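You operate a simulated robot arm through the tools that you are given. There is no shell and no other tool. Be economical: measure what you need, move in short steps, check, and stop when the job is done.

You run a simulated robot arm. Do the job below in one go: nothing can be reset, and whatever is moved stays where it is left.

Task
Switch the baler on with its key and run one card stroke.
Fine: yellow key in the socket, power on, mode knob on card before you start; wait until it stops and leave the power on.

It is judged by the outcome, as a careful person would: the job done as asked, and still so three seconds after it is handed in. It fails if anything else is knocked over, pushed out of place, dropped, spilled or broken.

Robot
A 7-joint arm with a two-finger parallel gripper, fixed in place. Base frame: the origin is at the foot of the arm, x ahead of it, y to its left, z up. Units: m, degrees, N and s.
With the tool pointing down near the work surface it reaches from about 0.2 to 0.74 m from the base axis. Its first joint turns from -166.0 to 166.0 degrees. Payload 1.57 kg.
The tool frame sits at the grasp point between the pads (the TCP): z along the fingers, y along the line on which they close. The tips reach 0.03 m beyond it. The gripper opens to 0.11 m. The fingers are 0.024 m wide and 0.012 m thick; the gripper's body (0.048 by 0.112 m) begins 0.078 m behind the TCP.
Orientation is that of the tool frame in the base frame, as a unit quaternion [w, x, y, z]. With the fingers straight down and closing along the base's y, the tool's x points along the base's -x, its y along +y and its z along -z.

Tools
- The arm moves only by the tool play_rows. Its argument "motion" is a list that holds one entry, the list of rows, each a list of 7 numbers: the shift along the tool's x, y, z in units of 500 mm (1.0 is 500 mm), then the turn, a rotation vector about the tool's x, y, z in units of 120 degrees (1.0 is 120 degrees), then the opening, from 0 (shut) to 1 (fully open). In form: [[[x, y, z, rx, ry, rz, jaw], ...]]. A call has 1 to 10 rows; each row is the pose to reach, as a shift and turn from the pose commanded when the call began, along the tool's axes at that moment. A call with a number of a shift or a turn outside -1 to 1 is refused whole. Rows are played at 5 a second. More than 0.05 m and 8.6 degrees between two rows, or a gripper value outside its range, and nothing of the call is played. A pose out of reach is approached as far as the arm can. The call stops where the force on the tool passes 40 N (or 10 N more than at its start, if that is more) or the arm is blocked; 0.2 s more then pass. The fingers move at their own pace (about 0.045 m/s each) and stop on an object; they squeeze with about 20 N. The grip force told is the motor's: it shows also when the fingers shut on nothing. Time passes only in rows, and 0.2 s behind the last, so rows that repeat a pose let the fingers close. It gives the time, the measured TCP pose, the force on the tool (base axes), the opening and the grip force at its end, in the units of the frame above (readings bear some noise), with the torque about the TCP (base axes, N m) and any sound that the robot's microphone picked up, and new pictures: "pictures" is both (left out), scene, wrist or none.
- Cameras (640 x 400 px; columns grow to the right, rows downward): "scene" is fixed at [0.0506, -0.5, 1.5978]; the picture's right is [0.90, -0.43, 0.00], its down [-0.13, -0.27, -0.95] and it looks along [0.41, 0.86, -0.30] (base axes); focal length 366 px, centre (320, 200). "wrist" rides on the gripper at [0.07, 0.016, -0.141] in the tool frame; the picture's right is [-0.23, 0.97, 0.00], its down [-0.86, -0.20, -0.48] and it looks along [-0.47, -0.11, 0.88] (tool axes); focal length 222 px, centre (320, 200). There is no depth. A picture from a camera that has moved, and an enlarged one, comes with that camera's place and axes in the base frame and with its lens.
- lift_body(by): slides the trunk up (or, below 0, down) by that many m; the arm rides with it, the base frame stays. It gives what a move gives, with no picture.
- close_up(camera, box): a new picture of the part [left, top, right, bottom] of that camera's present view, enlarged. The clock stands still meanwhile.
- hand_in(): hands the job in; it is judged then, once.

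Go step by step. Nothing tells you positions but the pictures and the camera data: compare them with the known pose of the tool, close in by small moves and look again before you grip or let go. The budget is 120 turns and 200 pictures, counting those below and the enlarged ones. Unless the task says otherwise, let go and move clear before handing in, and close with one line.

The tools are called after "Request:" as a command line: name --argument value ..., lists and objects as JSON in quotes. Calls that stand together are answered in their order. play_rows: Moves the arm, as the interface text tells. Its arguments: {"type":"object","properties":{"motion":{"type":"array"},"pictures":{"type":"string","enum":["both","scene","wrist","none"]}},"required":["motion"]} The other tools are called the same way: lift_body (by) slides the trunk up or down; close_up (camera, box) takes an enlarged picture of a part of a camera's view; hand_in () hands the job in.

At the start:

```text
clock: 0.0
eef_pos: [0.1857, 0.329, 1.3426]
orientation: [0.0, 0.001, 1.0, 0.0]
ft_force: [1.1, -0.1, -0.7]
wrist_torque: [-0.01, -0.01, -0.01]
opening: 0.1103
finger_force: 0.0
trunk travel left (down, up): [-0.525, 0.065]
```

scene: 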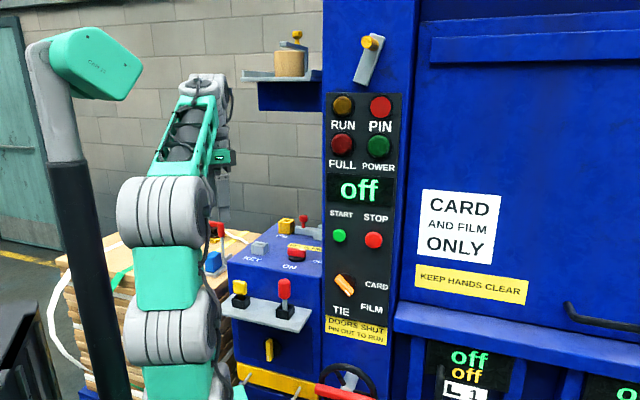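
wrist: 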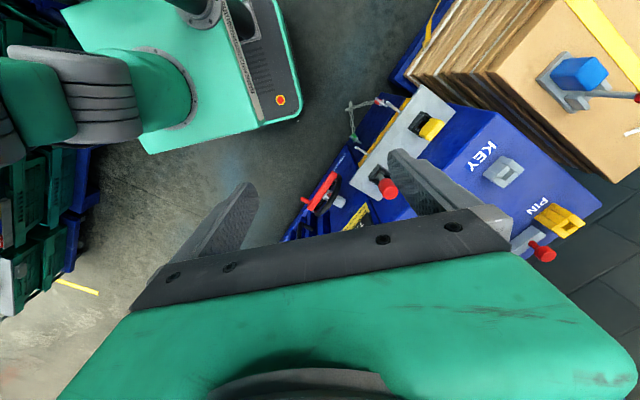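

I see a baler with a control panel (knob at TIE, display off), and a blue console with KEY socket, PIN and switch, plus a shelf holding a yellow and a red item. I'll enlarge these first.

Request:
close_up --camera "scene" --box '[215, 200, 335, 275]'

Request:
close_up --camera "scene" --box '[215, 270, 415, 400]'

Request:
close_up --camera "scene" --box '[240, 20, 420, 200]'

Request:
close_up --camera "wrist" --box '[280, 60, 640, 280]'

```text
5.33 times, centred on (275, 238) of scene
camera zoom: at [0.0506, -0.5, 1.5978], right [0.9, -0.43, 0.0], down [-0.13, -0.27, -0.95], along [0.41, 0.86, -0.3], focal length 1955 px, centre (560, 0)
```

zoom: 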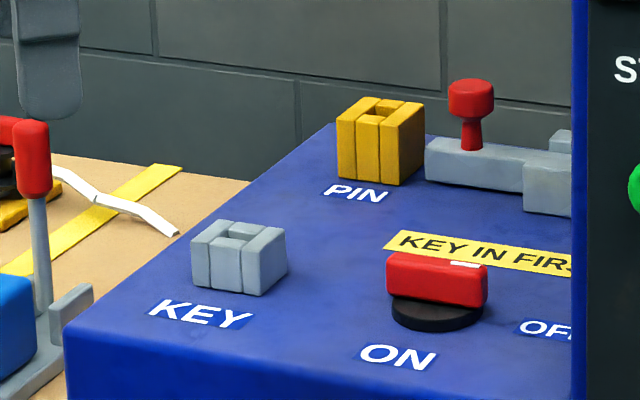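

```text
3.08 times, centred on (315, 335) of scene
camera zoom: at [0.0506, -0.5, 1.5978], right [0.9, -0.43, 0.0], down [-0.13, -0.27, -0.95], along [0.41, 0.86, -0.3], focal length 1128 px, centre (335, -215)
```

zoom: 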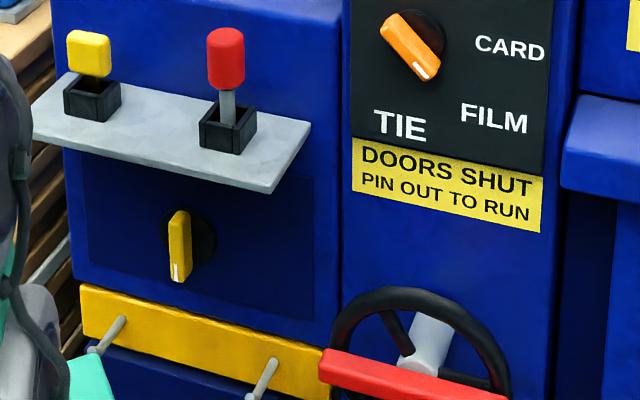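

```text
2.22 times, centred on (330, 110) of scene
camera zoom: at [0.0506, -0.5, 1.5978], right [0.9, -0.43, 0.0], down [-0.13, -0.27, -0.95], along [0.41, 0.86, -0.3], focal length 814 px, centre (298, 400)
```

zoom: 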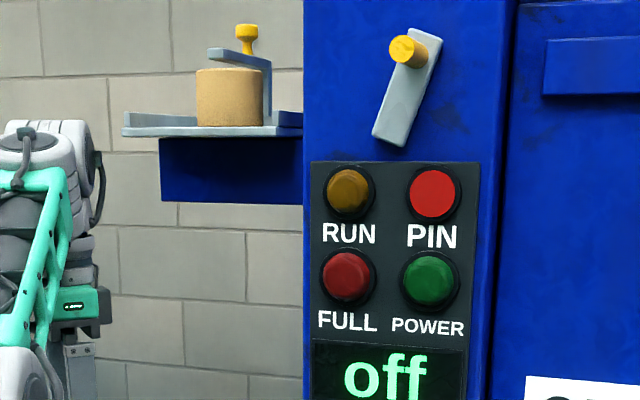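

```text
1.78 times, centred on (460, 170) of wrist
camera zoom: at [0.1143, 0.3446, 1.482], right [0.23, 0.97, 0.0], down [0.86, -0.2, 0.48], along [0.47, -0.11, -0.88], focal length 395 px, centre (71, 253)
```

zoom: 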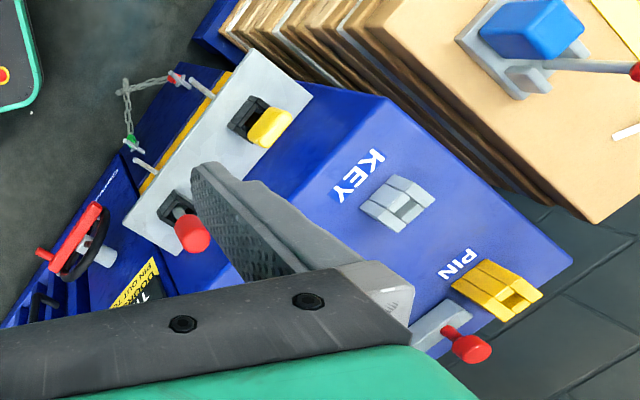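

Request:
play_rows --motion '[[[0, 0, 0, 0, 0, -0.0625, 1], [0, 0, 0, 0, 0, -0.125, 1], [0, 0, 0, 0, 0, -0.1875, 1], [0, 0, 0, 0, 0, -0.25, 1], [0, 0, 0, 0, 0, -0.3125, 1], [0, 0, 0, 0, 0, -0.375, 1]]]'

```text
clock: 1.4
eef_pos: [0.1849, 0.3287, 1.3421]
orientation: [0.0, -0.383, 0.924, 0.001]
ft_force: [0.3, -0.4, -0.4]
wrist_torque: [-0.02, 0.02, 0.02]
opening: 0.11
finger_force: 0.0
trunk travel left (down, up): [-0.525, 0.065]
camera wrist: at [0.123, 0.29, 1.4816], right [-0.53, 0.85, 0.0], down [0.74, 0.47, 0.48], along [0.41, 0.25, -0.88], focal length 222 px, centre (320, 200)
```

scene: 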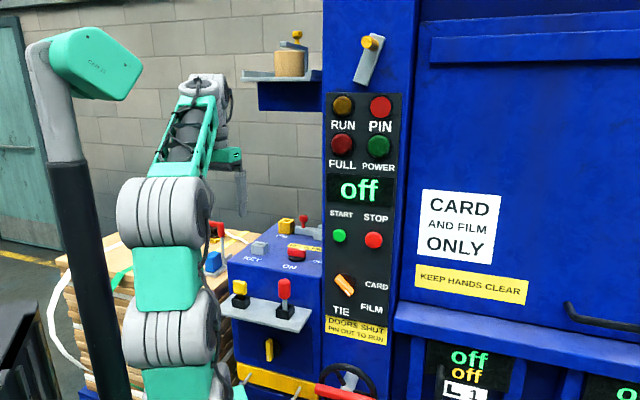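
wrist: 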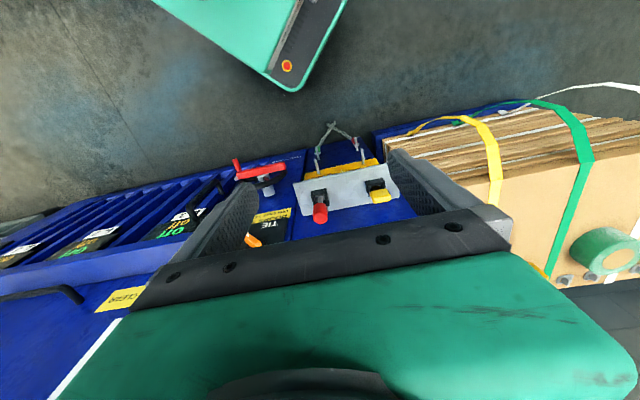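

Request:
close_up --camera "wrist" --box '[220, 110, 440, 250]'

```text
2.86 times, centred on (330, 180) of wrist
camera zoom: at [0.123, 0.29, 1.4816], right [-0.53, 0.85, 0.0], down [0.74, 0.47, 0.48], along [0.41, 0.25, -0.88], focal length 635 px, centre (291, 257)
```

zoom: 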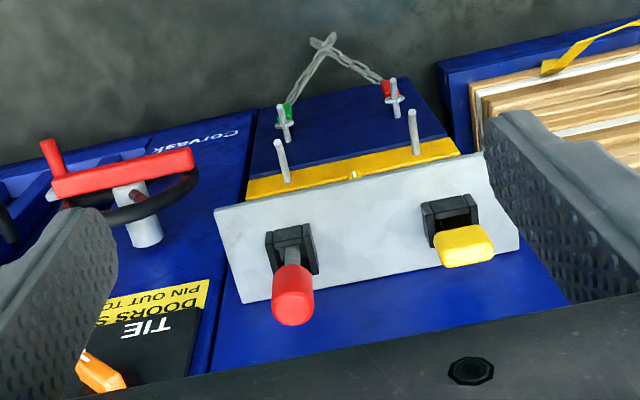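

Request:
play_rows --motion '[[[-0.063, 0.0305, 0.054, 0, 0, 0, 1], [-0.126, 0.061, 0.108, 0, 0, 0, 1], [-0.19, 0.0915, 0.162, 0, 0, 0, 1], [-0.253, 0.122, 0.216, 0, 0, 0, 1], [-0.316, 0.1525, 0.27, 0, 0, 0, 1], [-0.38, 0.183, 0.325, 0, 0, 0, 1], [-0.4426, 0.2136, 0.38, 0, 0, 0, 1]]]'

```text
clock: 3.0
eef_pos: [0.2671, 0.5613, 1.1515]
orientation: [0.001, -0.383, 0.924, 0.0]
ft_force: [-0.2, 1.1, -0.6]
wrist_torque: [0.01, -0.03, 0.0]
opening: 0.11
finger_force: 0.1
trunk travel left (down, up): [-0.525, 0.065]
camera wrist: at [0.2052, 0.5235, 1.2916], right [-0.53, 0.85, 0.0], down [0.75, 0.46, 0.48], along [0.41, 0.25, -0.88], focal length 222 px, centre (320, 200)
```

scene: 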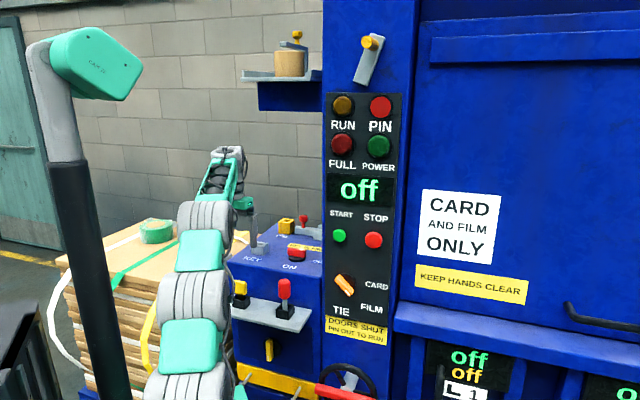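
wrist: 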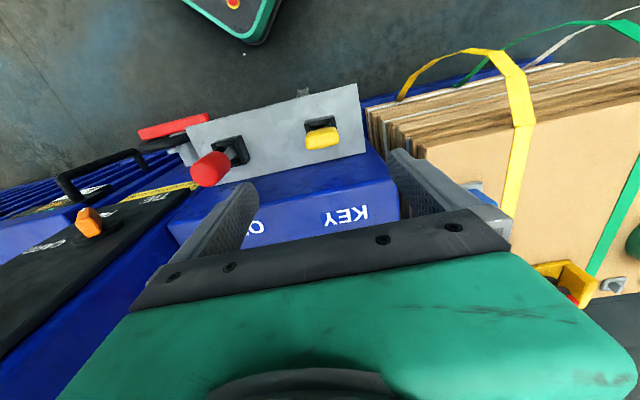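

Request:
close_up --camera "wrist" --box '[160, 70, 400, 220]'

Request:
close_up --camera "scene" --box '[215, 200, 335, 275]'

```text
2.67 times, centred on (280, 145) of wrist
camera zoom: at [0.2052, 0.5235, 1.2916], right [-0.53, 0.85, 0.0], down [0.75, 0.46, 0.48], along [0.41, 0.25, -0.88], focal length 592 px, centre (427, 347)
```

zoom: 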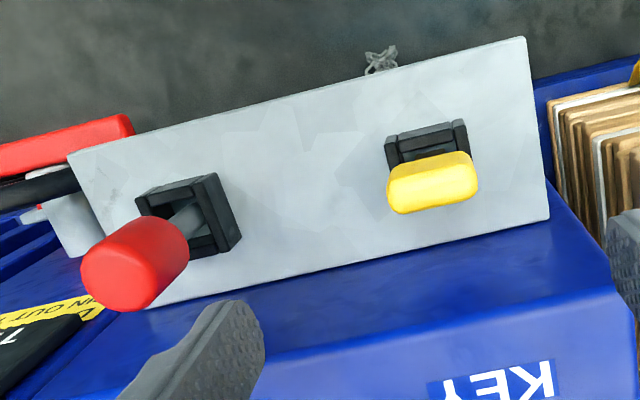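

```text
5.33 times, centred on (275, 238) of scene
camera zoom: at [0.0506, -0.5, 1.5978], right [0.9, -0.43, 0.0], down [-0.13, -0.27, -0.95], along [0.41, 0.86, -0.3], focal length 1955 px, centre (560, 0)
```

zoom: 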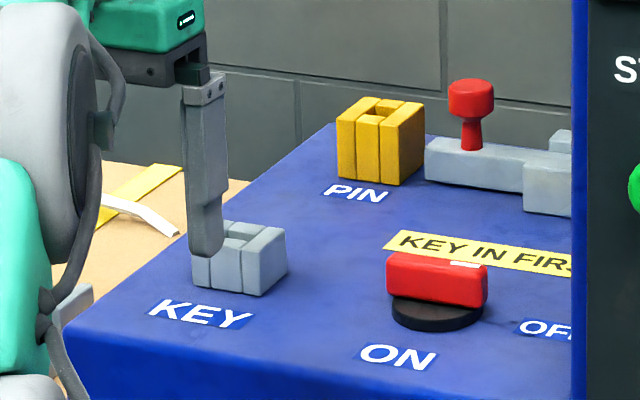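

Request:
play_rows --motion '[[[0, 0, 0.09, 0, 0, 0, 0.8], [0, 0, 0.18, 0, 0, 0, 0.8], [0, 0, 0.25, 0, 0, 0, 0.8]]]'

```text
clock: 3.8
eef_pos: [0.2675, 0.5607, 1.0277]
orientation: [0.0, -0.383, 0.924, 0.0]
ft_force: [0.4, 0.2, 1.2]
wrist_torque: [0.0, 0.0, 0.0]
opening: 0.0881
finger_force: 0.1
trunk travel left (down, up): [-0.525, 0.065]
camera wrist: at [0.2048, 0.5225, 1.1675], right [-0.53, 0.85, 0.0], down [0.75, 0.46, 0.48], along [0.41, 0.25, -0.88], focal length 222 px, centre (320, 200)
```

scene: 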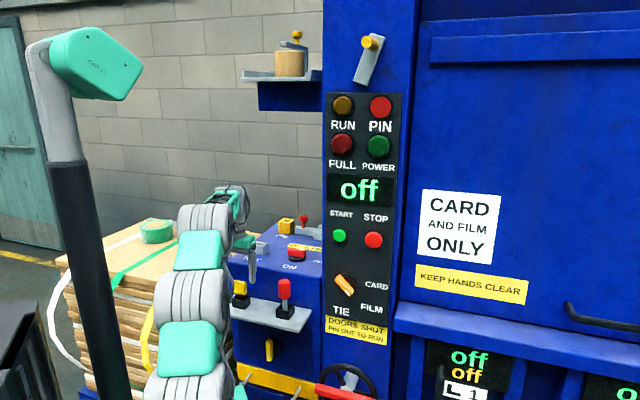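
wrist: 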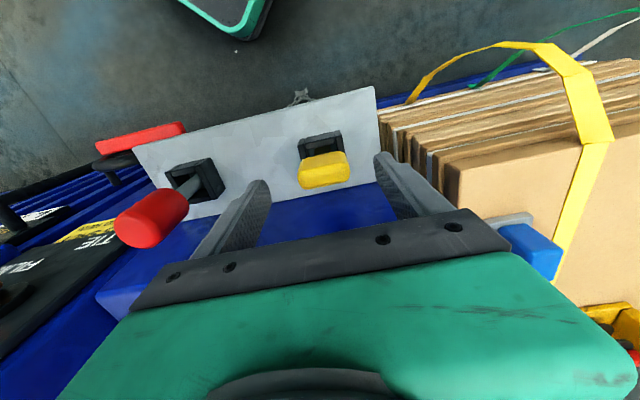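

Request:
close_up --camera "wrist" --box '[240, 120, 400, 220]'

Request:
close_up --camera "scene" --box '[215, 245, 311, 305]'

```text
4.00 times, centred on (320, 170) of wrist
camera zoom: at [0.2048, 0.5225, 1.1675], right [-0.53, 0.85, 0.0], down [0.75, 0.46, 0.48], along [0.41, 0.25, -0.88], focal length 888 px, centre (320, 320)
```

zoom: 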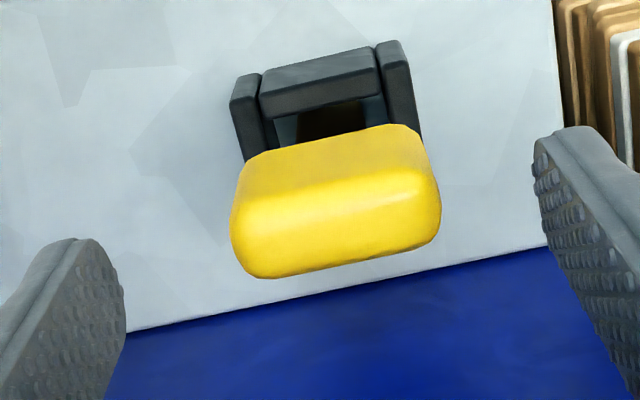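

```text
6.67 times, centred on (263, 275) of scene
camera zoom: at [0.0506, -0.5, 1.5978], right [0.9, -0.43, 0.0], down [-0.13, -0.27, -0.95], along [0.41, 0.86, -0.3], focal length 2443 px, centre (700, -300)
```

zoom: 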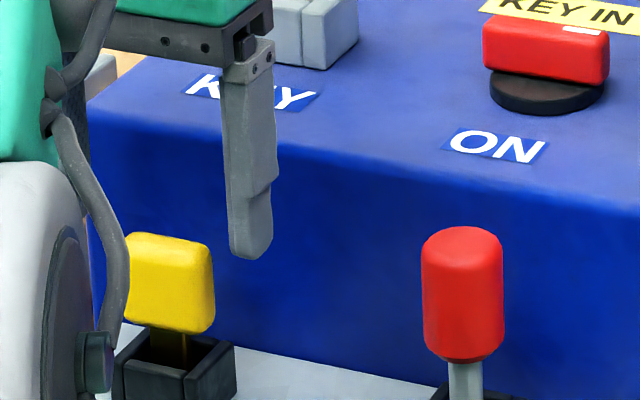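

Request:
play_rows --motion '[[[-0.003, 0.004, 0.05, 0, 0, 0, 0.8], [-0.003, 0.004, 0.095, 0, 0, 0, 0.8], [-0.003, 0.004, 0.095, 0, 0, 0, 0.4], [-0.003, 0.004, 0.095, 0, 0, 0, 0.2], [-0.003, 0.004, 0.095, 0, 0, 0, 0.2], [-0.003, 0.004, 0.095, 0, 0, 0, 0.2], [-0.003, 0.004, 0.095, 0, 0, 0, 0.2]]]'

```text
clock: 5.4
eef_pos: [0.2666, 0.5628, 0.9788]
orientation: [0.0, -0.383, 0.924, 0.0]
ft_force: [-0.4, 0.3, 0.3]
wrist_torque: [0.0, -0.01, -0.04]
opening: 0.0476
finger_force: 19.9
trunk travel left (down, up): [-0.525, 0.065]
camera wrist: at [0.2039, 0.5252, 1.119], right [-0.53, 0.85, 0.0], down [0.75, 0.46, 0.48], along [0.41, 0.25, -0.88], focal length 222 px, centre (320, 200)
```

scene: 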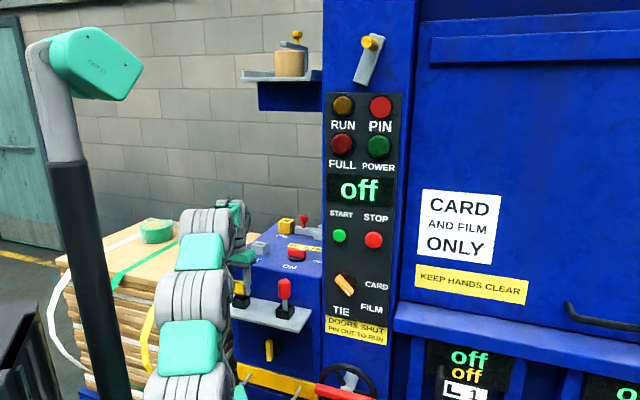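
wrist: 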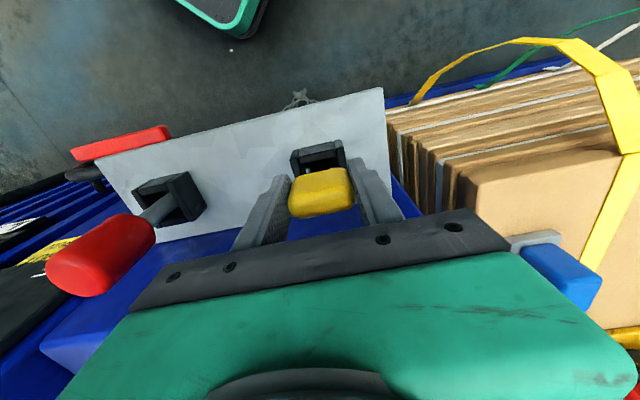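

Key gripped; lifting straight up.

Request:
play_rows --motion '[[[0, 0, -0.06, 0, 0, 0, 0.2], [0, 0, -0.14, 0, 0, 0, 0.2], [0, 0, -0.22, 0, 0, 0, 0.2], [0, 0, -0.3, 0, 0, 0, 0.2], [0, 0, -0.38, 0, 0, 0, 0.2]]]'

Request:
close_up --camera "scene" --box '[200, 180, 360, 280]'

Request:
close_up --camera "wrist" --box '[220, 70, 460, 220]'

```text
clock: 6.6
eef_pos: [0.2659, 0.5646, 1.1704]
orientation: [0.0, -0.383, 0.924, 0.0]
ft_force: [-0.1, -0.2, -1.1]
wrist_torque: [0.0, -0.01, 0.01]
opening: 0.0474
finger_force: 19.5
trunk travel left (down, up): [-0.525, 0.065]
camera wrist: at [0.2038, 0.5267, 1.3109], right [-0.53, 0.85, 0.0], down [0.75, 0.46, 0.48], along [0.41, 0.25, -0.88], focal length 222 px, centre (320, 200)
```

scene: 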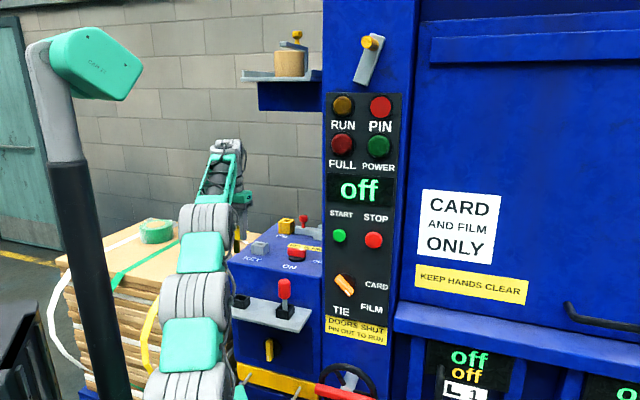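
wrist: 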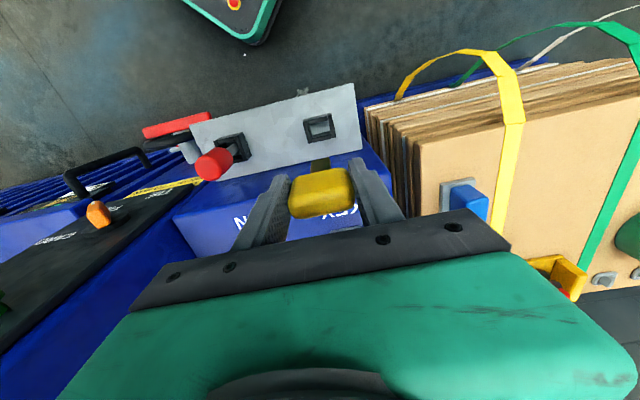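

```text
4.00 times, centred on (280, 230) of scene
camera zoom: at [0.0506, -0.5, 1.5978], right [0.9, -0.43, 0.0], down [-0.13, -0.27, -0.95], along [0.41, 0.86, -0.3], focal length 1466 px, centre (480, 80)
```

zoom: 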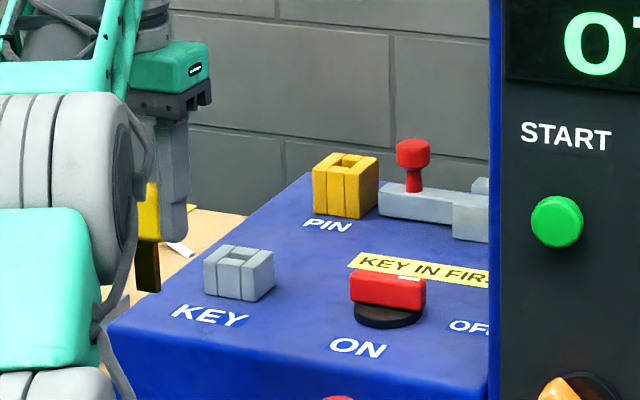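

```text
2.67 times, centred on (340, 145) of wrist
camera zoom: at [0.2038, 0.5267, 1.3109], right [-0.53, 0.85, 0.0], down [0.75, 0.46, 0.48], along [0.41, 0.25, -0.88], focal length 592 px, centre (267, 347)
```

zoom: 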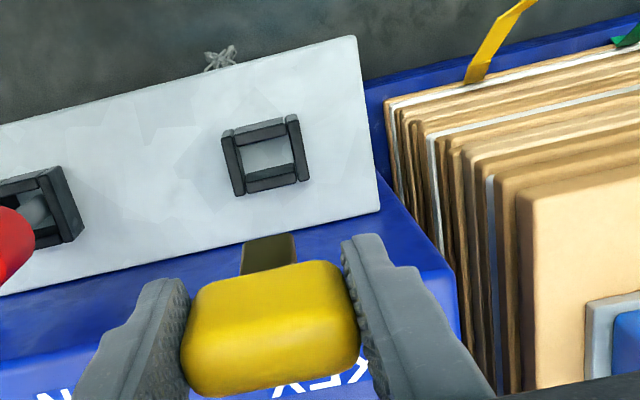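

Request:
play_rows --motion '[[[-0.08, 0.005, 0, 0, 0, 0, 0.2], [-0.16, 0.01, 0, 0, 0, 0, 0.2], [-0.24, 0.014, 0, 0, 0, 0, 0.2], [-0.32, 0.017, 0, 0, 0, 0, 0.2], [-0.32, 0.017, 0, 0, 0, 0, 0.2]]]'

Request:
close_up --camera "scene" --box '[200, 180, 360, 280]'

Request:
close_up --camera "wrist" --box '[220, 70, 460, 220]'

```text
clock: 7.8
eef_pos: [0.3132, 0.5855, 1.1348]
orientation: [0.0, -0.383, 0.924, -0.001]
ft_force: [0.8, -0.5, -0.6]
wrist_torque: [0.01, -0.03, 0.02]
opening: 0.0476
finger_force: 20.2
out of reach, approached as far as the arm can: row 1, 2, 3, 4, 5
trunk travel left (down, up): [-0.525, 0.065]
camera wrist: at [0.2518, 0.5471, 1.2744], right [-0.53, 0.85, 0.0], down [0.74, 0.46, 0.48], along [0.41, 0.25, -0.88], focal length 222 px, centre (320, 200)
```

scene: 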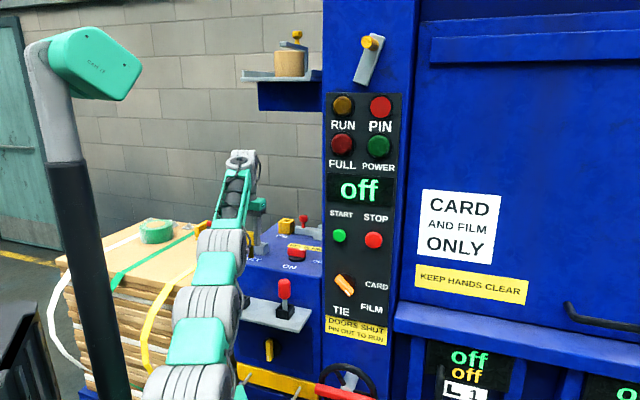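
wrist: 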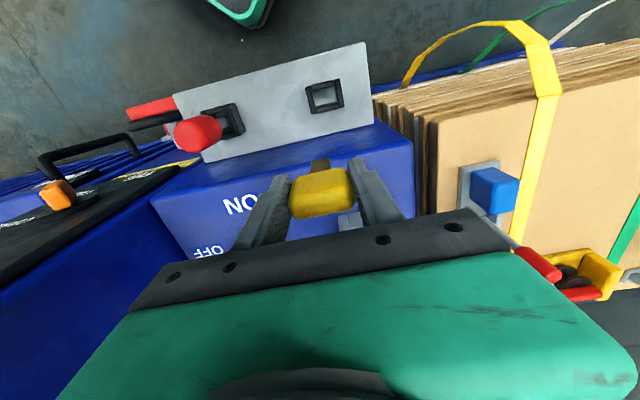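

```text
4.00 times, centred on (280, 230) of scene
camera zoom: at [0.0506, -0.5, 1.5978], right [0.9, -0.43, 0.0], down [-0.13, -0.27, -0.95], along [0.41, 0.86, -0.3], focal length 1466 px, centre (480, 80)
```

zoom: 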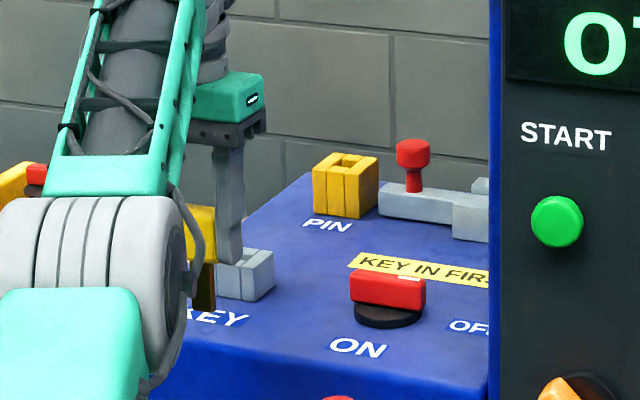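

```text
2.67 times, centred on (340, 145) of wrist
camera zoom: at [0.2518, 0.5471, 1.2744], right [-0.53, 0.85, 0.0], down [0.74, 0.46, 0.48], along [0.41, 0.25, -0.88], focal length 592 px, centre (267, 347)
```

zoom: 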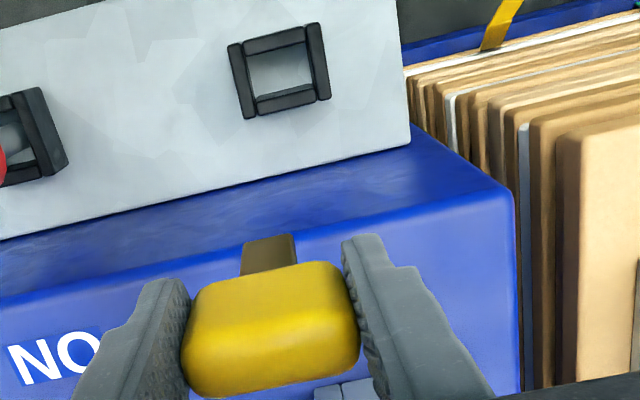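

Straight-down reach stops short here. I'll raise the trunk, which also helps extend the reach at this height.

Request:
lift_body --by 0.065

Request:
play_rows --motion '[[[0, 0, 0, 0, 0, 0, 0.2]]]' --pictures "none"

```text
clock: 8.8
eef_pos: [0.3146, 0.5856, 1.1984]
orientation: [-0.001, -0.383, 0.924, 0.0]
ft_force: [0.0, 0.4, -0.6]
wrist_torque: [0.02, 0.02, 0.05]
opening: 0.0473
finger_force: 19.8
trunk travel left (down, up): [-0.59, 0.0]
```

```text
clock: 9.2
eef_pos: [0.3141, 0.5866, 1.1988]
orientation: [0.0, -0.383, 0.924, 0.0]
ft_force: [0.2, 0.4, -0.7]
wrist_torque: [0.0, -0.01, -0.02]
opening: 0.0475
finger_force: 20.4
trunk travel left (down, up): [-0.59, 0.0]
```

Request:
play_rows --motion '[[[0, 0, 0.05, 0, 0, 0, 0.2], [0, 0, 0.1, 0, 0, 0, 0.2], [-0.05, 0.02, 0.1, 0, 0, 0, 0.2], [-0.1, 0.035, 0.1, 0, 0, 0, 0.2], [-0.15, 0.052, 0.1, 0, 0, 0, 0.2], [-0.219, 0.052, 0.1, 0, 0, 0, 0.2], [-0.219, 0.052, 0.1, 0, 0, 0, 0.2]]]'

```text
clock: 10.8
eef_pos: [0.3425, 0.5951, 1.1372]
orientation: [0.0, -0.384, 0.923, 0.0]
ft_force: [-0.3, 0.7, -0.2]
wrist_torque: [0.02, -0.04, 0.01]
opening: 0.0476
finger_force: 20.2
out of reach, approached as far as the arm can: row 3, 4, 5, 6, 7
trunk travel left (down, up): [-0.59, 0.0]
camera wrist: at [0.2806, 0.5582, 1.2773], right [-0.53, 0.85, 0.0], down [0.75, 0.46, 0.48], along [0.41, 0.25, -0.88], focal length 222 px, centre (320, 200)
```

scene: 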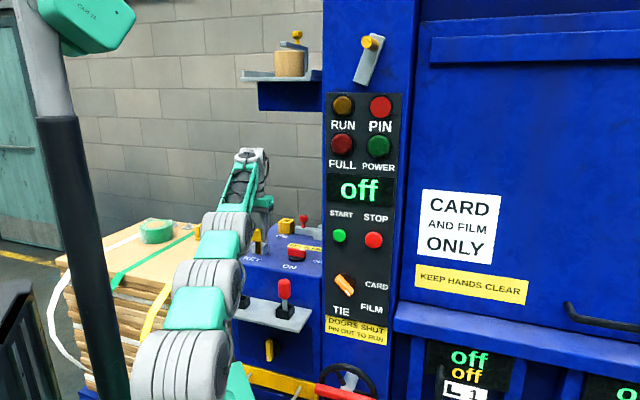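
wrist: 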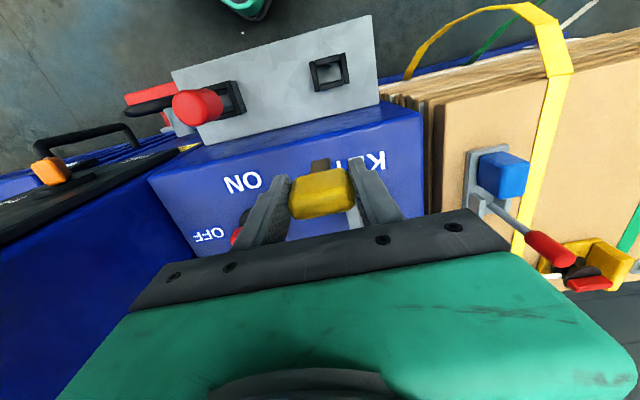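

Straight-down grip can't reach the socket (limit about 0.72 m). I'll put the key back in its holder and regrip with the tool tilted forward.

Request:
play_rows --motion '[[[0.04, 0.016, 0, 0, 0, 0, 0.2], [0.08, 0.032, 0, 0, 0, 0, 0.2], [0.12, 0.048, 0, 0, 0, 0, 0.2], [0.153, 0.0617, 0, 0, 0, 0, 0.2], [0.153, 0.0617, 0.08, 0, 0, 0, 0.2], [0.153, 0.0617, 0.16, 0, 0, 0, 0.2], [0.153, 0.0617, 0.16, 0, 0, 0, 0.2], [0.153, 0.0617, 0.16, 0, 0, 0, 0.2]]]'

Request:
close_up --camera "wrist" --box '[220, 70, 460, 220]'

Request:
close_up --camera "scene" --box '[205, 230, 333, 310]'

```text
clock: 12.6
eef_pos: [0.2649, 0.5655, 1.0559]
orientation: [0.0, -0.383, 0.924, 0.0]
ft_force: [0.1, -0.4, -0.2]
wrist_torque: [0.04, 0.0, -0.01]
opening: 0.0477
finger_force: 20.2
trunk travel left (down, up): [-0.59, 0.0]
camera wrist: at [0.2033, 0.5265, 1.1952], right [-0.53, 0.85, 0.0], down [0.75, 0.46, 0.48], along [0.41, 0.25, -0.88], focal length 222 px, centre (320, 200)
```

scene: 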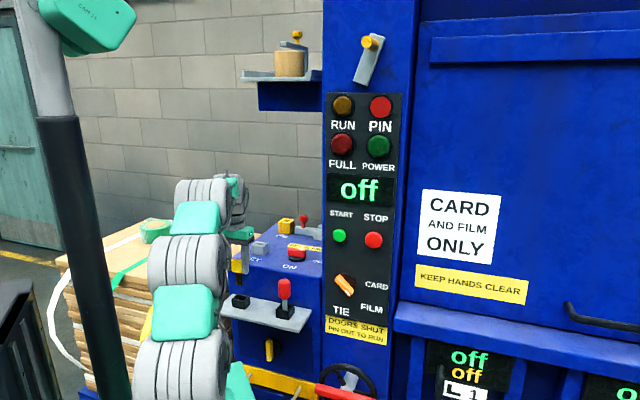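
wrist: 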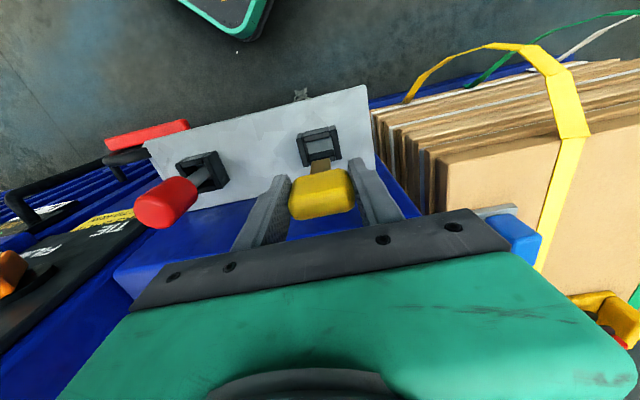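

```text
2.67 times, centred on (340, 145) of wrist
camera zoom: at [0.2033, 0.5265, 1.1952], right [-0.53, 0.85, 0.0], down [0.75, 0.46, 0.48], along [0.41, 0.25, -0.88], focal length 592 px, centre (267, 347)
```

zoom: 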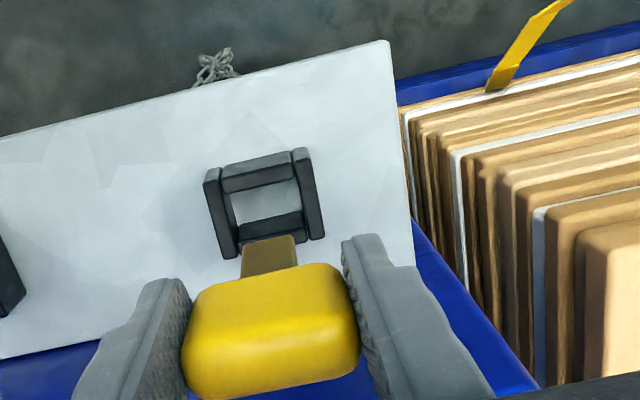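

```text
5.00 times, centred on (269, 270) of scene
camera zoom: at [0.0506, -0.5, 1.5978], right [0.9, -0.43, 0.0], down [-0.13, -0.27, -0.95], along [0.41, 0.86, -0.3], focal length 1832 px, centre (575, -150)
```

zoom: 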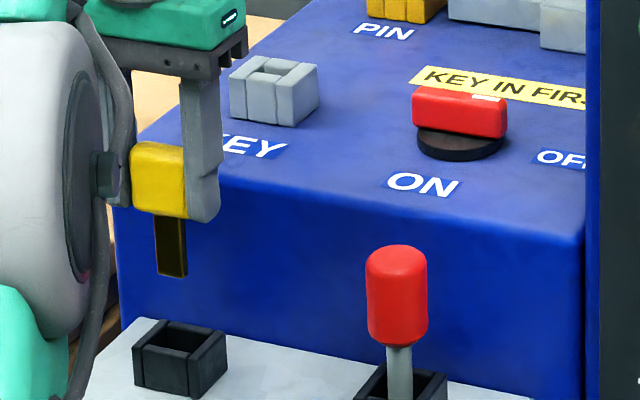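

Request:
play_rows --motion '[[[0, -0.003, 0.06, 0, 0, 0, 0.2], [0, -0.003, 0.11, 0, 0, 0, 0.2], [0, -0.003, 0.14, 0, 0, 0, 0.2], [0, -0.003, 0.153, 0, 0, 0, 0.2], [0, -0.003, 0.153, 0, 0, 0, 0.2]]]'

Request:
close_up --camera "scene" --box '[205, 230, 333, 310]'

```text
clock: 13.8
eef_pos: [0.2649, 0.5638, 0.9787]
orientation: [0.0, -0.383, 0.924, 0.0]
ft_force: [-0.3, 0.9, -1.1]
wrist_torque: [-0.01, 0.03, 0.03]
opening: 0.0475
finger_force: 20.1
trunk travel left (down, up): [-0.59, 0.0]
camera wrist: at [0.2034, 0.525, 1.1194], right [-0.53, 0.85, 0.0], down [0.75, 0.46, 0.48], along [0.41, 0.25, -0.88], focal length 222 px, centre (320, 200)
```

scene: 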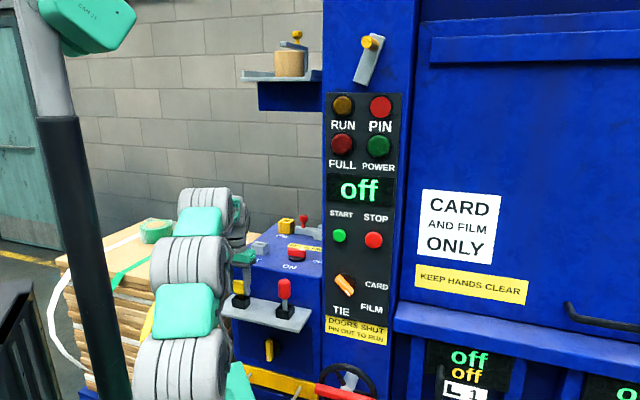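
wrist: 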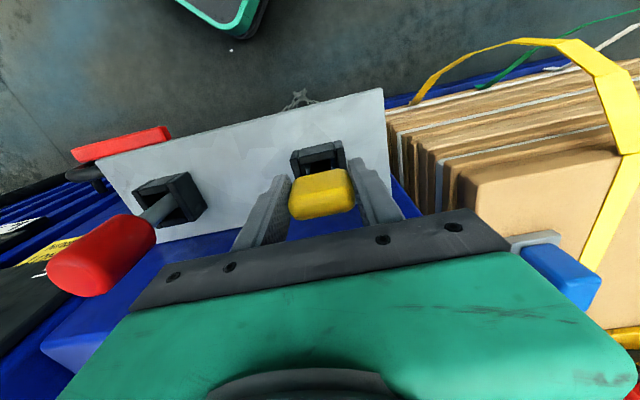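

```text
5.00 times, centred on (269, 270) of scene
camera zoom: at [0.0506, -0.5, 1.5978], right [0.9, -0.43, 0.0], down [-0.13, -0.27, -0.95], along [0.41, 0.86, -0.3], focal length 1832 px, centre (575, -150)
```

zoom: 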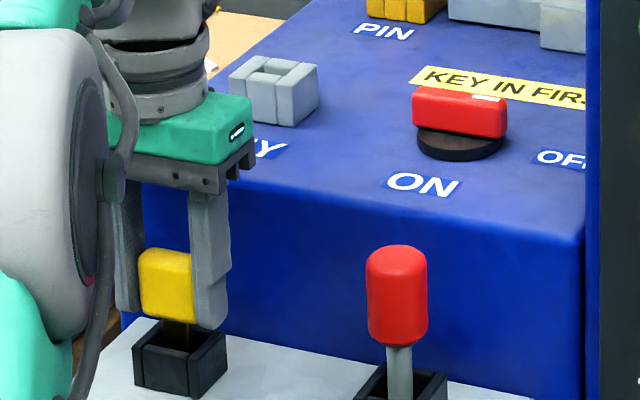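

Request:
play_rows --motion '[[[0, 0, 0, 0, 0, 0, 0.52], [0, 0, 0, 0, 0, 0, 0.52], [0, 0, 0, 0, -0.06, 0, 0.52], [0, 0, 0, 0, -0.12, 0, 0.52], [0, 0, 0, 0, -0.18, 0, 0.52], [0, 0, 0, 0, -0.24, 0, 0.52], [0, 0, 0, 0, -0.3, 0, 0.52], [0, 0, 0, 0, -0.3, 0, 0.52]]]'

Request:
close_up --camera "scene" --box '[205, 230, 333, 310]'

Request:
close_up --camera "wrist" --box '[220, 70, 460, 220]'

```text
clock: 15.6
eef_pos: [0.266, 0.5634, 0.9803]
orientation: [0.287, -0.363, 0.879, 0.118]
ft_force: [-0.1, 1.0, 0.0]
wrist_torque: [0.01, -0.01, -0.01]
opening: 0.0573
finger_force: 0.1
trunk travel left (down, up): [-0.59, 0.0]
camera wrist: at [0.1543, 0.4758, 1.0517], right [-0.56, 0.82, 0.13], down [0.43, 0.15, 0.89], along [0.71, 0.56, -0.44], focal length 222 px, centre (320, 200)
```

scene: 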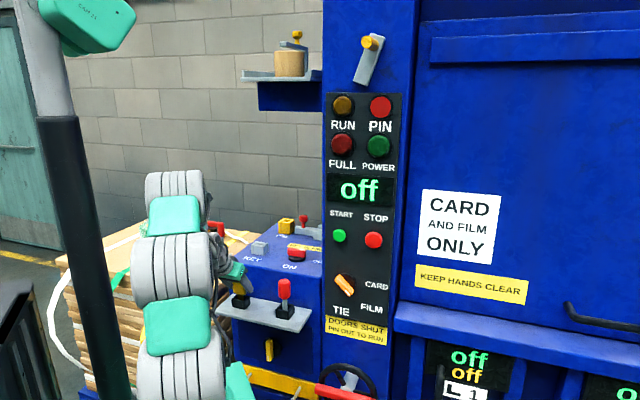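
wrist: 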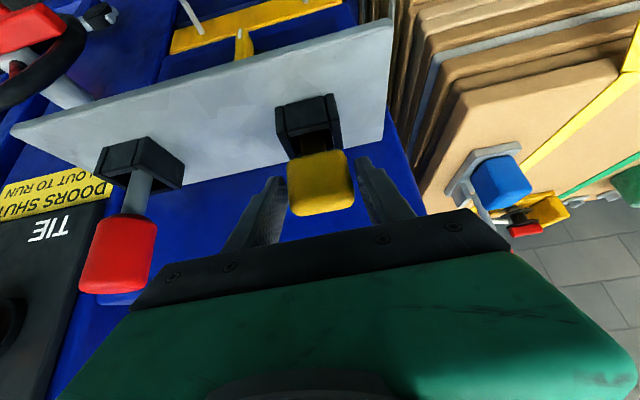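

```text
5.00 times, centred on (269, 270) of scene
camera zoom: at [0.0506, -0.5, 1.5978], right [0.9, -0.43, 0.0], down [-0.13, -0.27, -0.95], along [0.41, 0.86, -0.3], focal length 1832 px, centre (575, -150)
```

zoom: 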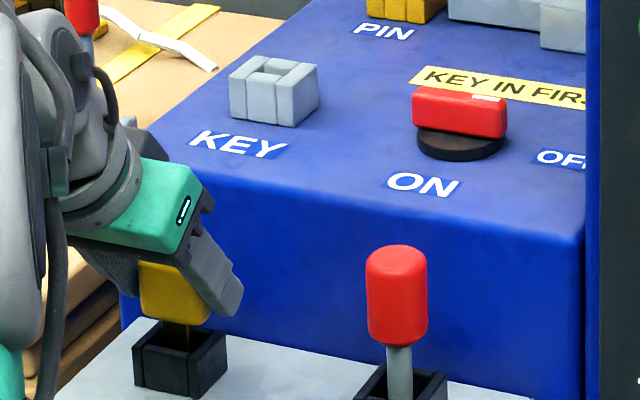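

```text
2.67 times, centred on (340, 145) of wrist
camera zoom: at [0.1543, 0.4758, 1.0517], right [-0.56, 0.82, 0.13], down [0.43, 0.15, 0.89], along [0.71, 0.56, -0.44], focal length 592 px, centre (267, 347)
```

zoom: 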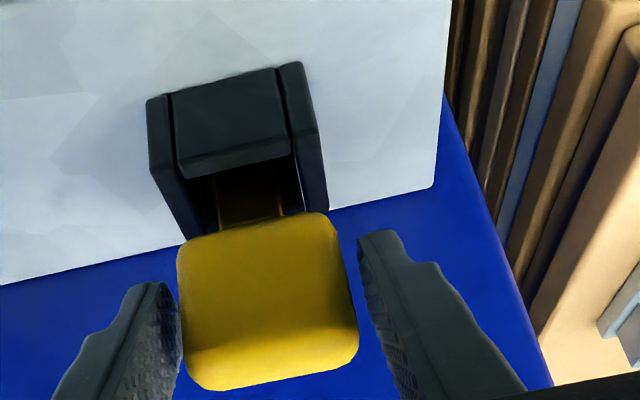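

Request:
play_rows --motion '[[[0, 0, 0, 0, 0, 0, 0.2], [0, 0, 0, 0, 0, 0, 0.2], [0, 0, 0, 0, 0, 0, 0.2], [-0.047, 0, -0.065, 0, 0, 0, 0.2], [-0.094, 0, -0.129, 0, 0, 0, 0.2], [-0.141, 0, -0.194, 0, 0, 0, 0.2], [-0.188, 0, -0.259, 0, 0, 0, 0.2], [-0.223, 0, -0.307, 0, 0, 0, 0.2], [-0.223, 0, -0.307, 0, 0, 0, 0.2]]]'

Request:
close_up --camera "scene" --box '[205, 200, 333, 280]'

```text
clock: 17.6
eef_pos: [0.2641, 0.5647, 1.1685]
orientation: [0.286, -0.364, 0.879, 0.118]
ft_force: [-0.3, 0.7, -0.5]
wrist_torque: [0.0, 0.01, 0.0]
opening: 0.0476
finger_force: 19.8
trunk travel left (down, up): [-0.59, 0.0]
camera wrist: at [0.153, 0.4767, 1.2409], right [-0.56, 0.82, 0.13], down [0.43, 0.15, 0.89], along [0.71, 0.55, -0.44], focal length 222 px, centre (320, 200)
```

scene: 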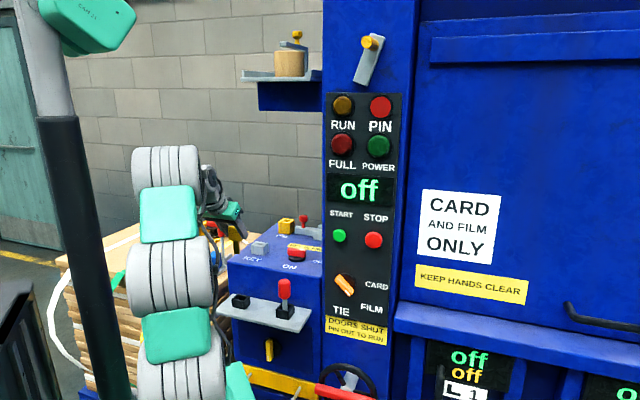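
wrist: 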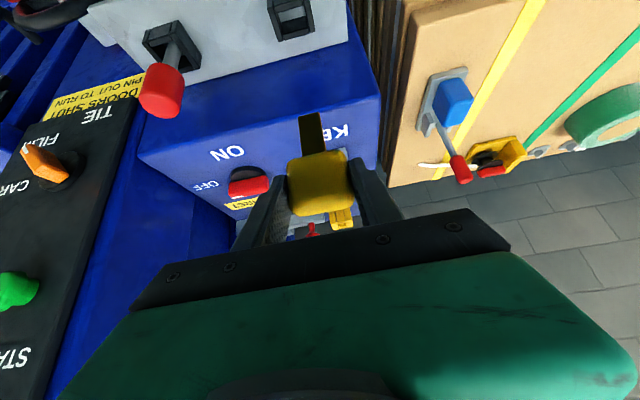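

```text
5.00 times, centred on (269, 240) of scene
camera zoom: at [0.0506, -0.5, 1.5978], right [0.9, -0.43, 0.0], down [-0.13, -0.27, -0.95], along [0.41, 0.86, -0.3], focal length 1832 px, centre (575, 0)
```

zoom: 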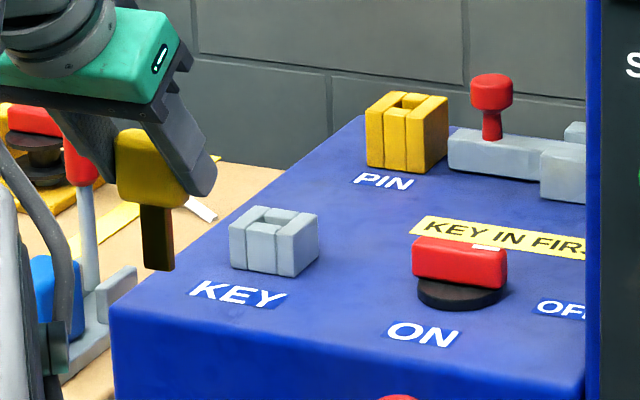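

Request:
close_up --camera "scene" --box '[235, 230, 283, 260]'

```text
13.33 times, centred on (259, 245) of scene
camera zoom: at [0.0506, -0.5, 1.5978], right [0.9, -0.43, 0.0], down [-0.13, -0.27, -0.95], along [0.41, 0.86, -0.3], focal length 4886 px, centre (1133, -400)
```

zoom: 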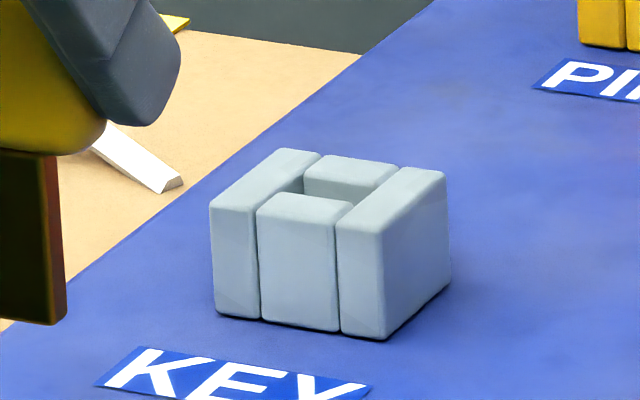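

Request:
play_rows --motion '[[[-0.064, 0.002, 0.0465, 0, 0, 0, 0.2], [-0.128, 0.004, 0.093, 0, 0, 0, 0.2], [-0.192, 0.006, 0.1395, 0, 0, 0, 0.2], [-0.2556, 0.008, 0.1858, 0, 0, 0, 0.2], [-0.2556, 0.008, 0.1858, 0, 0, 0, 0.2]]]'

Request:
close_up --camera "scene" --box '[235, 215, 283, 245]'

Request:
close_up --camera "wrist" --box '[240, 70, 400, 170]'

```text
clock: 18.8
eef_pos: [0.3747, 0.6785, 1.1691]
orientation: [0.285, -0.364, 0.879, 0.119]
ft_force: [-0.1, 0.6, 0.0]
wrist_torque: [-0.02, 0.01, -0.01]
opening: 0.0471
finger_force: 19.9
trunk travel left (down, up): [-0.59, 0.0]
camera wrist: at [0.264, 0.5917, 1.2417], right [-0.56, 0.82, 0.13], down [0.43, 0.15, 0.89], along [0.71, 0.56, -0.44], focal length 222 px, centre (320, 200)
```

scene: 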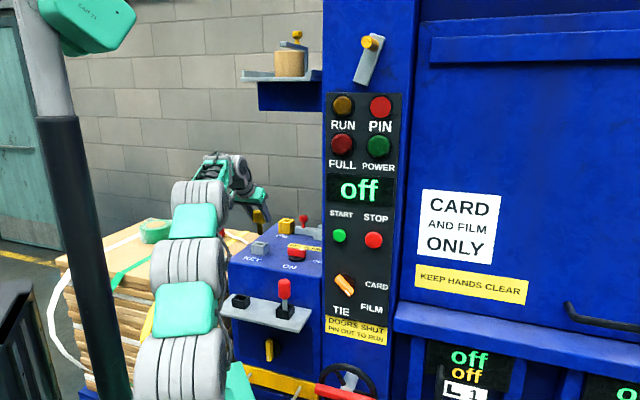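
wrist: 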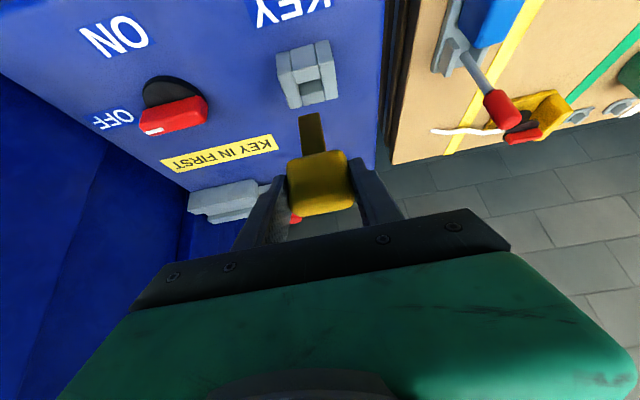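

```text
13.33 times, centred on (259, 230) of scene
camera zoom: at [0.0506, -0.5, 1.5978], right [0.9, -0.43, 0.0], down [-0.13, -0.27, -0.95], along [0.41, 0.86, -0.3], focal length 4886 px, centre (1133, -200)
```

zoom: 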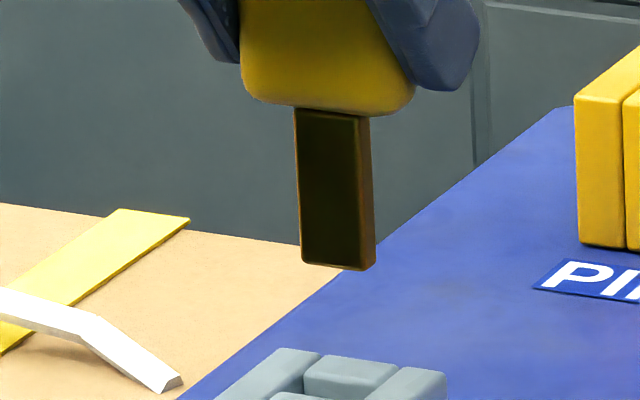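

```text
4.00 times, centred on (320, 120) of wrist
camera zoom: at [0.264, 0.5917, 1.2417], right [-0.56, 0.82, 0.13], down [0.43, 0.15, 0.89], along [0.71, 0.56, -0.44], focal length 888 px, centre (320, 520)
```

zoom: 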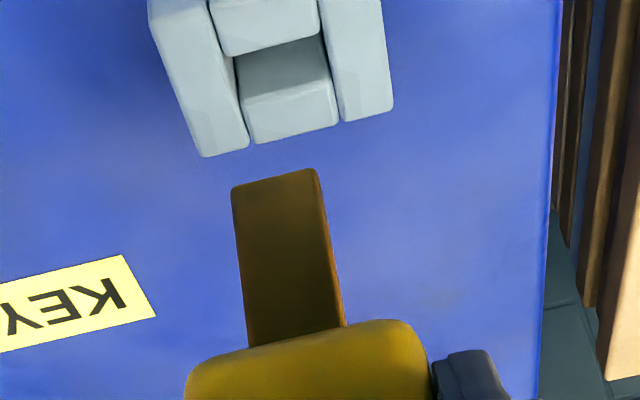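

Request:
play_rows --motion '[[[0, 0.01, 0, 0, 0, 0, 0.2], [0.0353, 0.01, 0.0485, 0, 0, 0, 0.2], [0.0353, 0.01, 0.0485, 0, 0, 0, 0.2]]]' --pictures "none"

Request:
close_up --camera "scene" --box '[235, 220, 283, 250]'

Request:
close_up --camera "wrist" --box '[240, 70, 400, 170]'

```text
clock: 19.6
eef_pos: [0.3727, 0.6823, 1.1408]
orientation: [0.286, -0.363, 0.879, 0.118]
ft_force: [-0.1, 0.1, -0.5]
wrist_torque: [0.03, 0.04, 0.0]
opening: 0.0473
finger_force: 19.7
trunk travel left (down, up): [-0.59, 0.0]
```

```text
13.33 times, centred on (259, 235) of scene
camera zoom: at [0.0506, -0.5, 1.5978], right [0.9, -0.43, 0.0], down [-0.13, -0.27, -0.95], along [0.41, 0.86, -0.3], focal length 4886 px, centre (1133, -267)
```

zoom: 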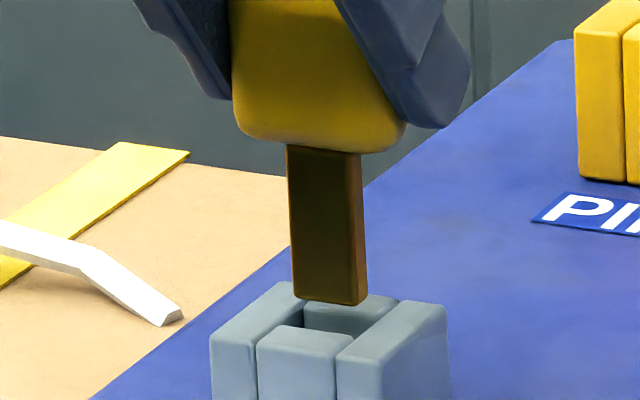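

```text
4.00 times, centred on (320, 120) of wrist
camera zoom: at [0.261, 0.5943, 1.212], right [-0.56, 0.82, 0.13], down [0.43, 0.15, 0.89], along [0.71, 0.56, -0.44], focal length 888 px, centre (320, 520)
```

zoom: 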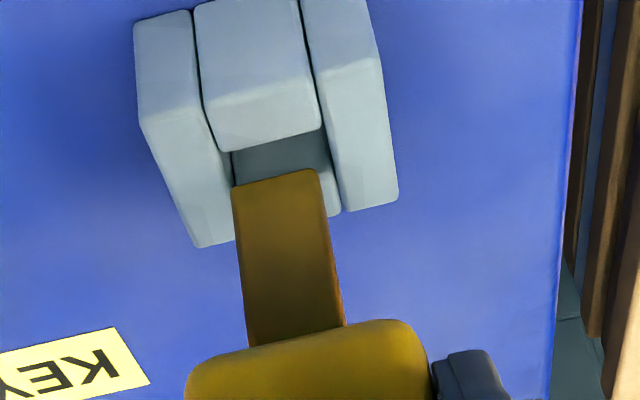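

Request:
play_rows --motion '[[[0.0016, 0.002, -0.0012, 0, 0, 0, 0.2], [0.0134, 0.002, 0.015, 0, 0, 0, 0.2], [0.0193, 0.002, 0.0231, 0, 0, 0, 0.2], [0.0251, 0.002, 0.0312, 0, 0, 0, 0.2]]]' --pictures "none"

Request:
close_up --camera "scene" --box '[235, 220, 283, 250]'

Request:
close_up --camera "wrist" --box '[240, 70, 400, 170]'

```text
clock: 20.6
eef_pos: [0.3702, 0.6813, 1.1197]
orientation: [0.286, -0.364, 0.879, 0.118]
ft_force: [3.1, 2.8, 0.4]
wrist_torque: [0.21, -0.22, -0.03]
opening: 0.0474
finger_force: 19.8
trunk travel left (down, up): [-0.59, 0.0]
```

```text
13.33 times, centred on (259, 235) of scene
camera zoom: at [0.0506, -0.5, 1.5978], right [0.9, -0.43, 0.0], down [-0.13, -0.27, -0.95], along [0.41, 0.86, -0.3], focal length 4886 px, centre (1133, -267)
```

zoom: 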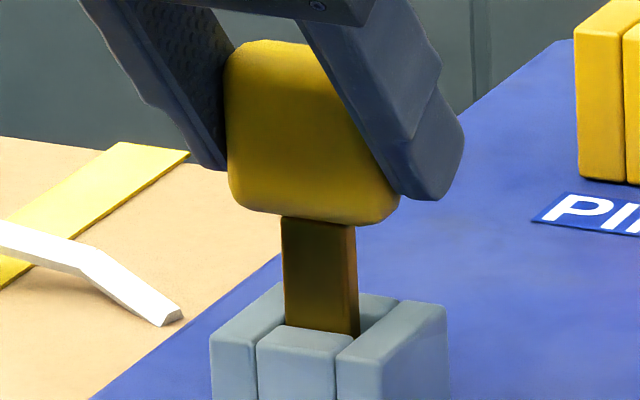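

```text
4.00 times, centred on (320, 120) of wrist
camera zoom: at [0.2586, 0.5946, 1.1916], right [-0.56, 0.82, 0.13], down [0.43, 0.15, 0.89], along [0.71, 0.56, -0.44], focal length 888 px, centre (320, 520)
```

zoom: 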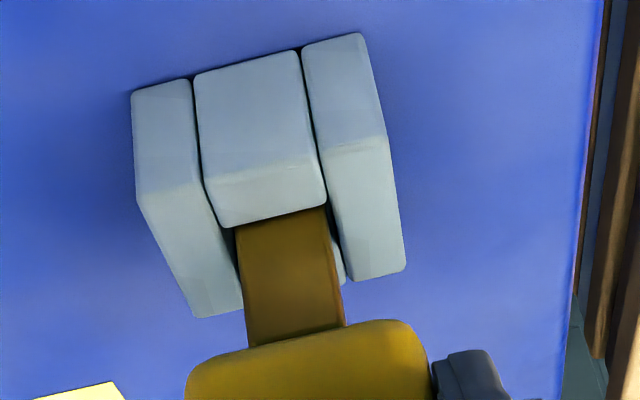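

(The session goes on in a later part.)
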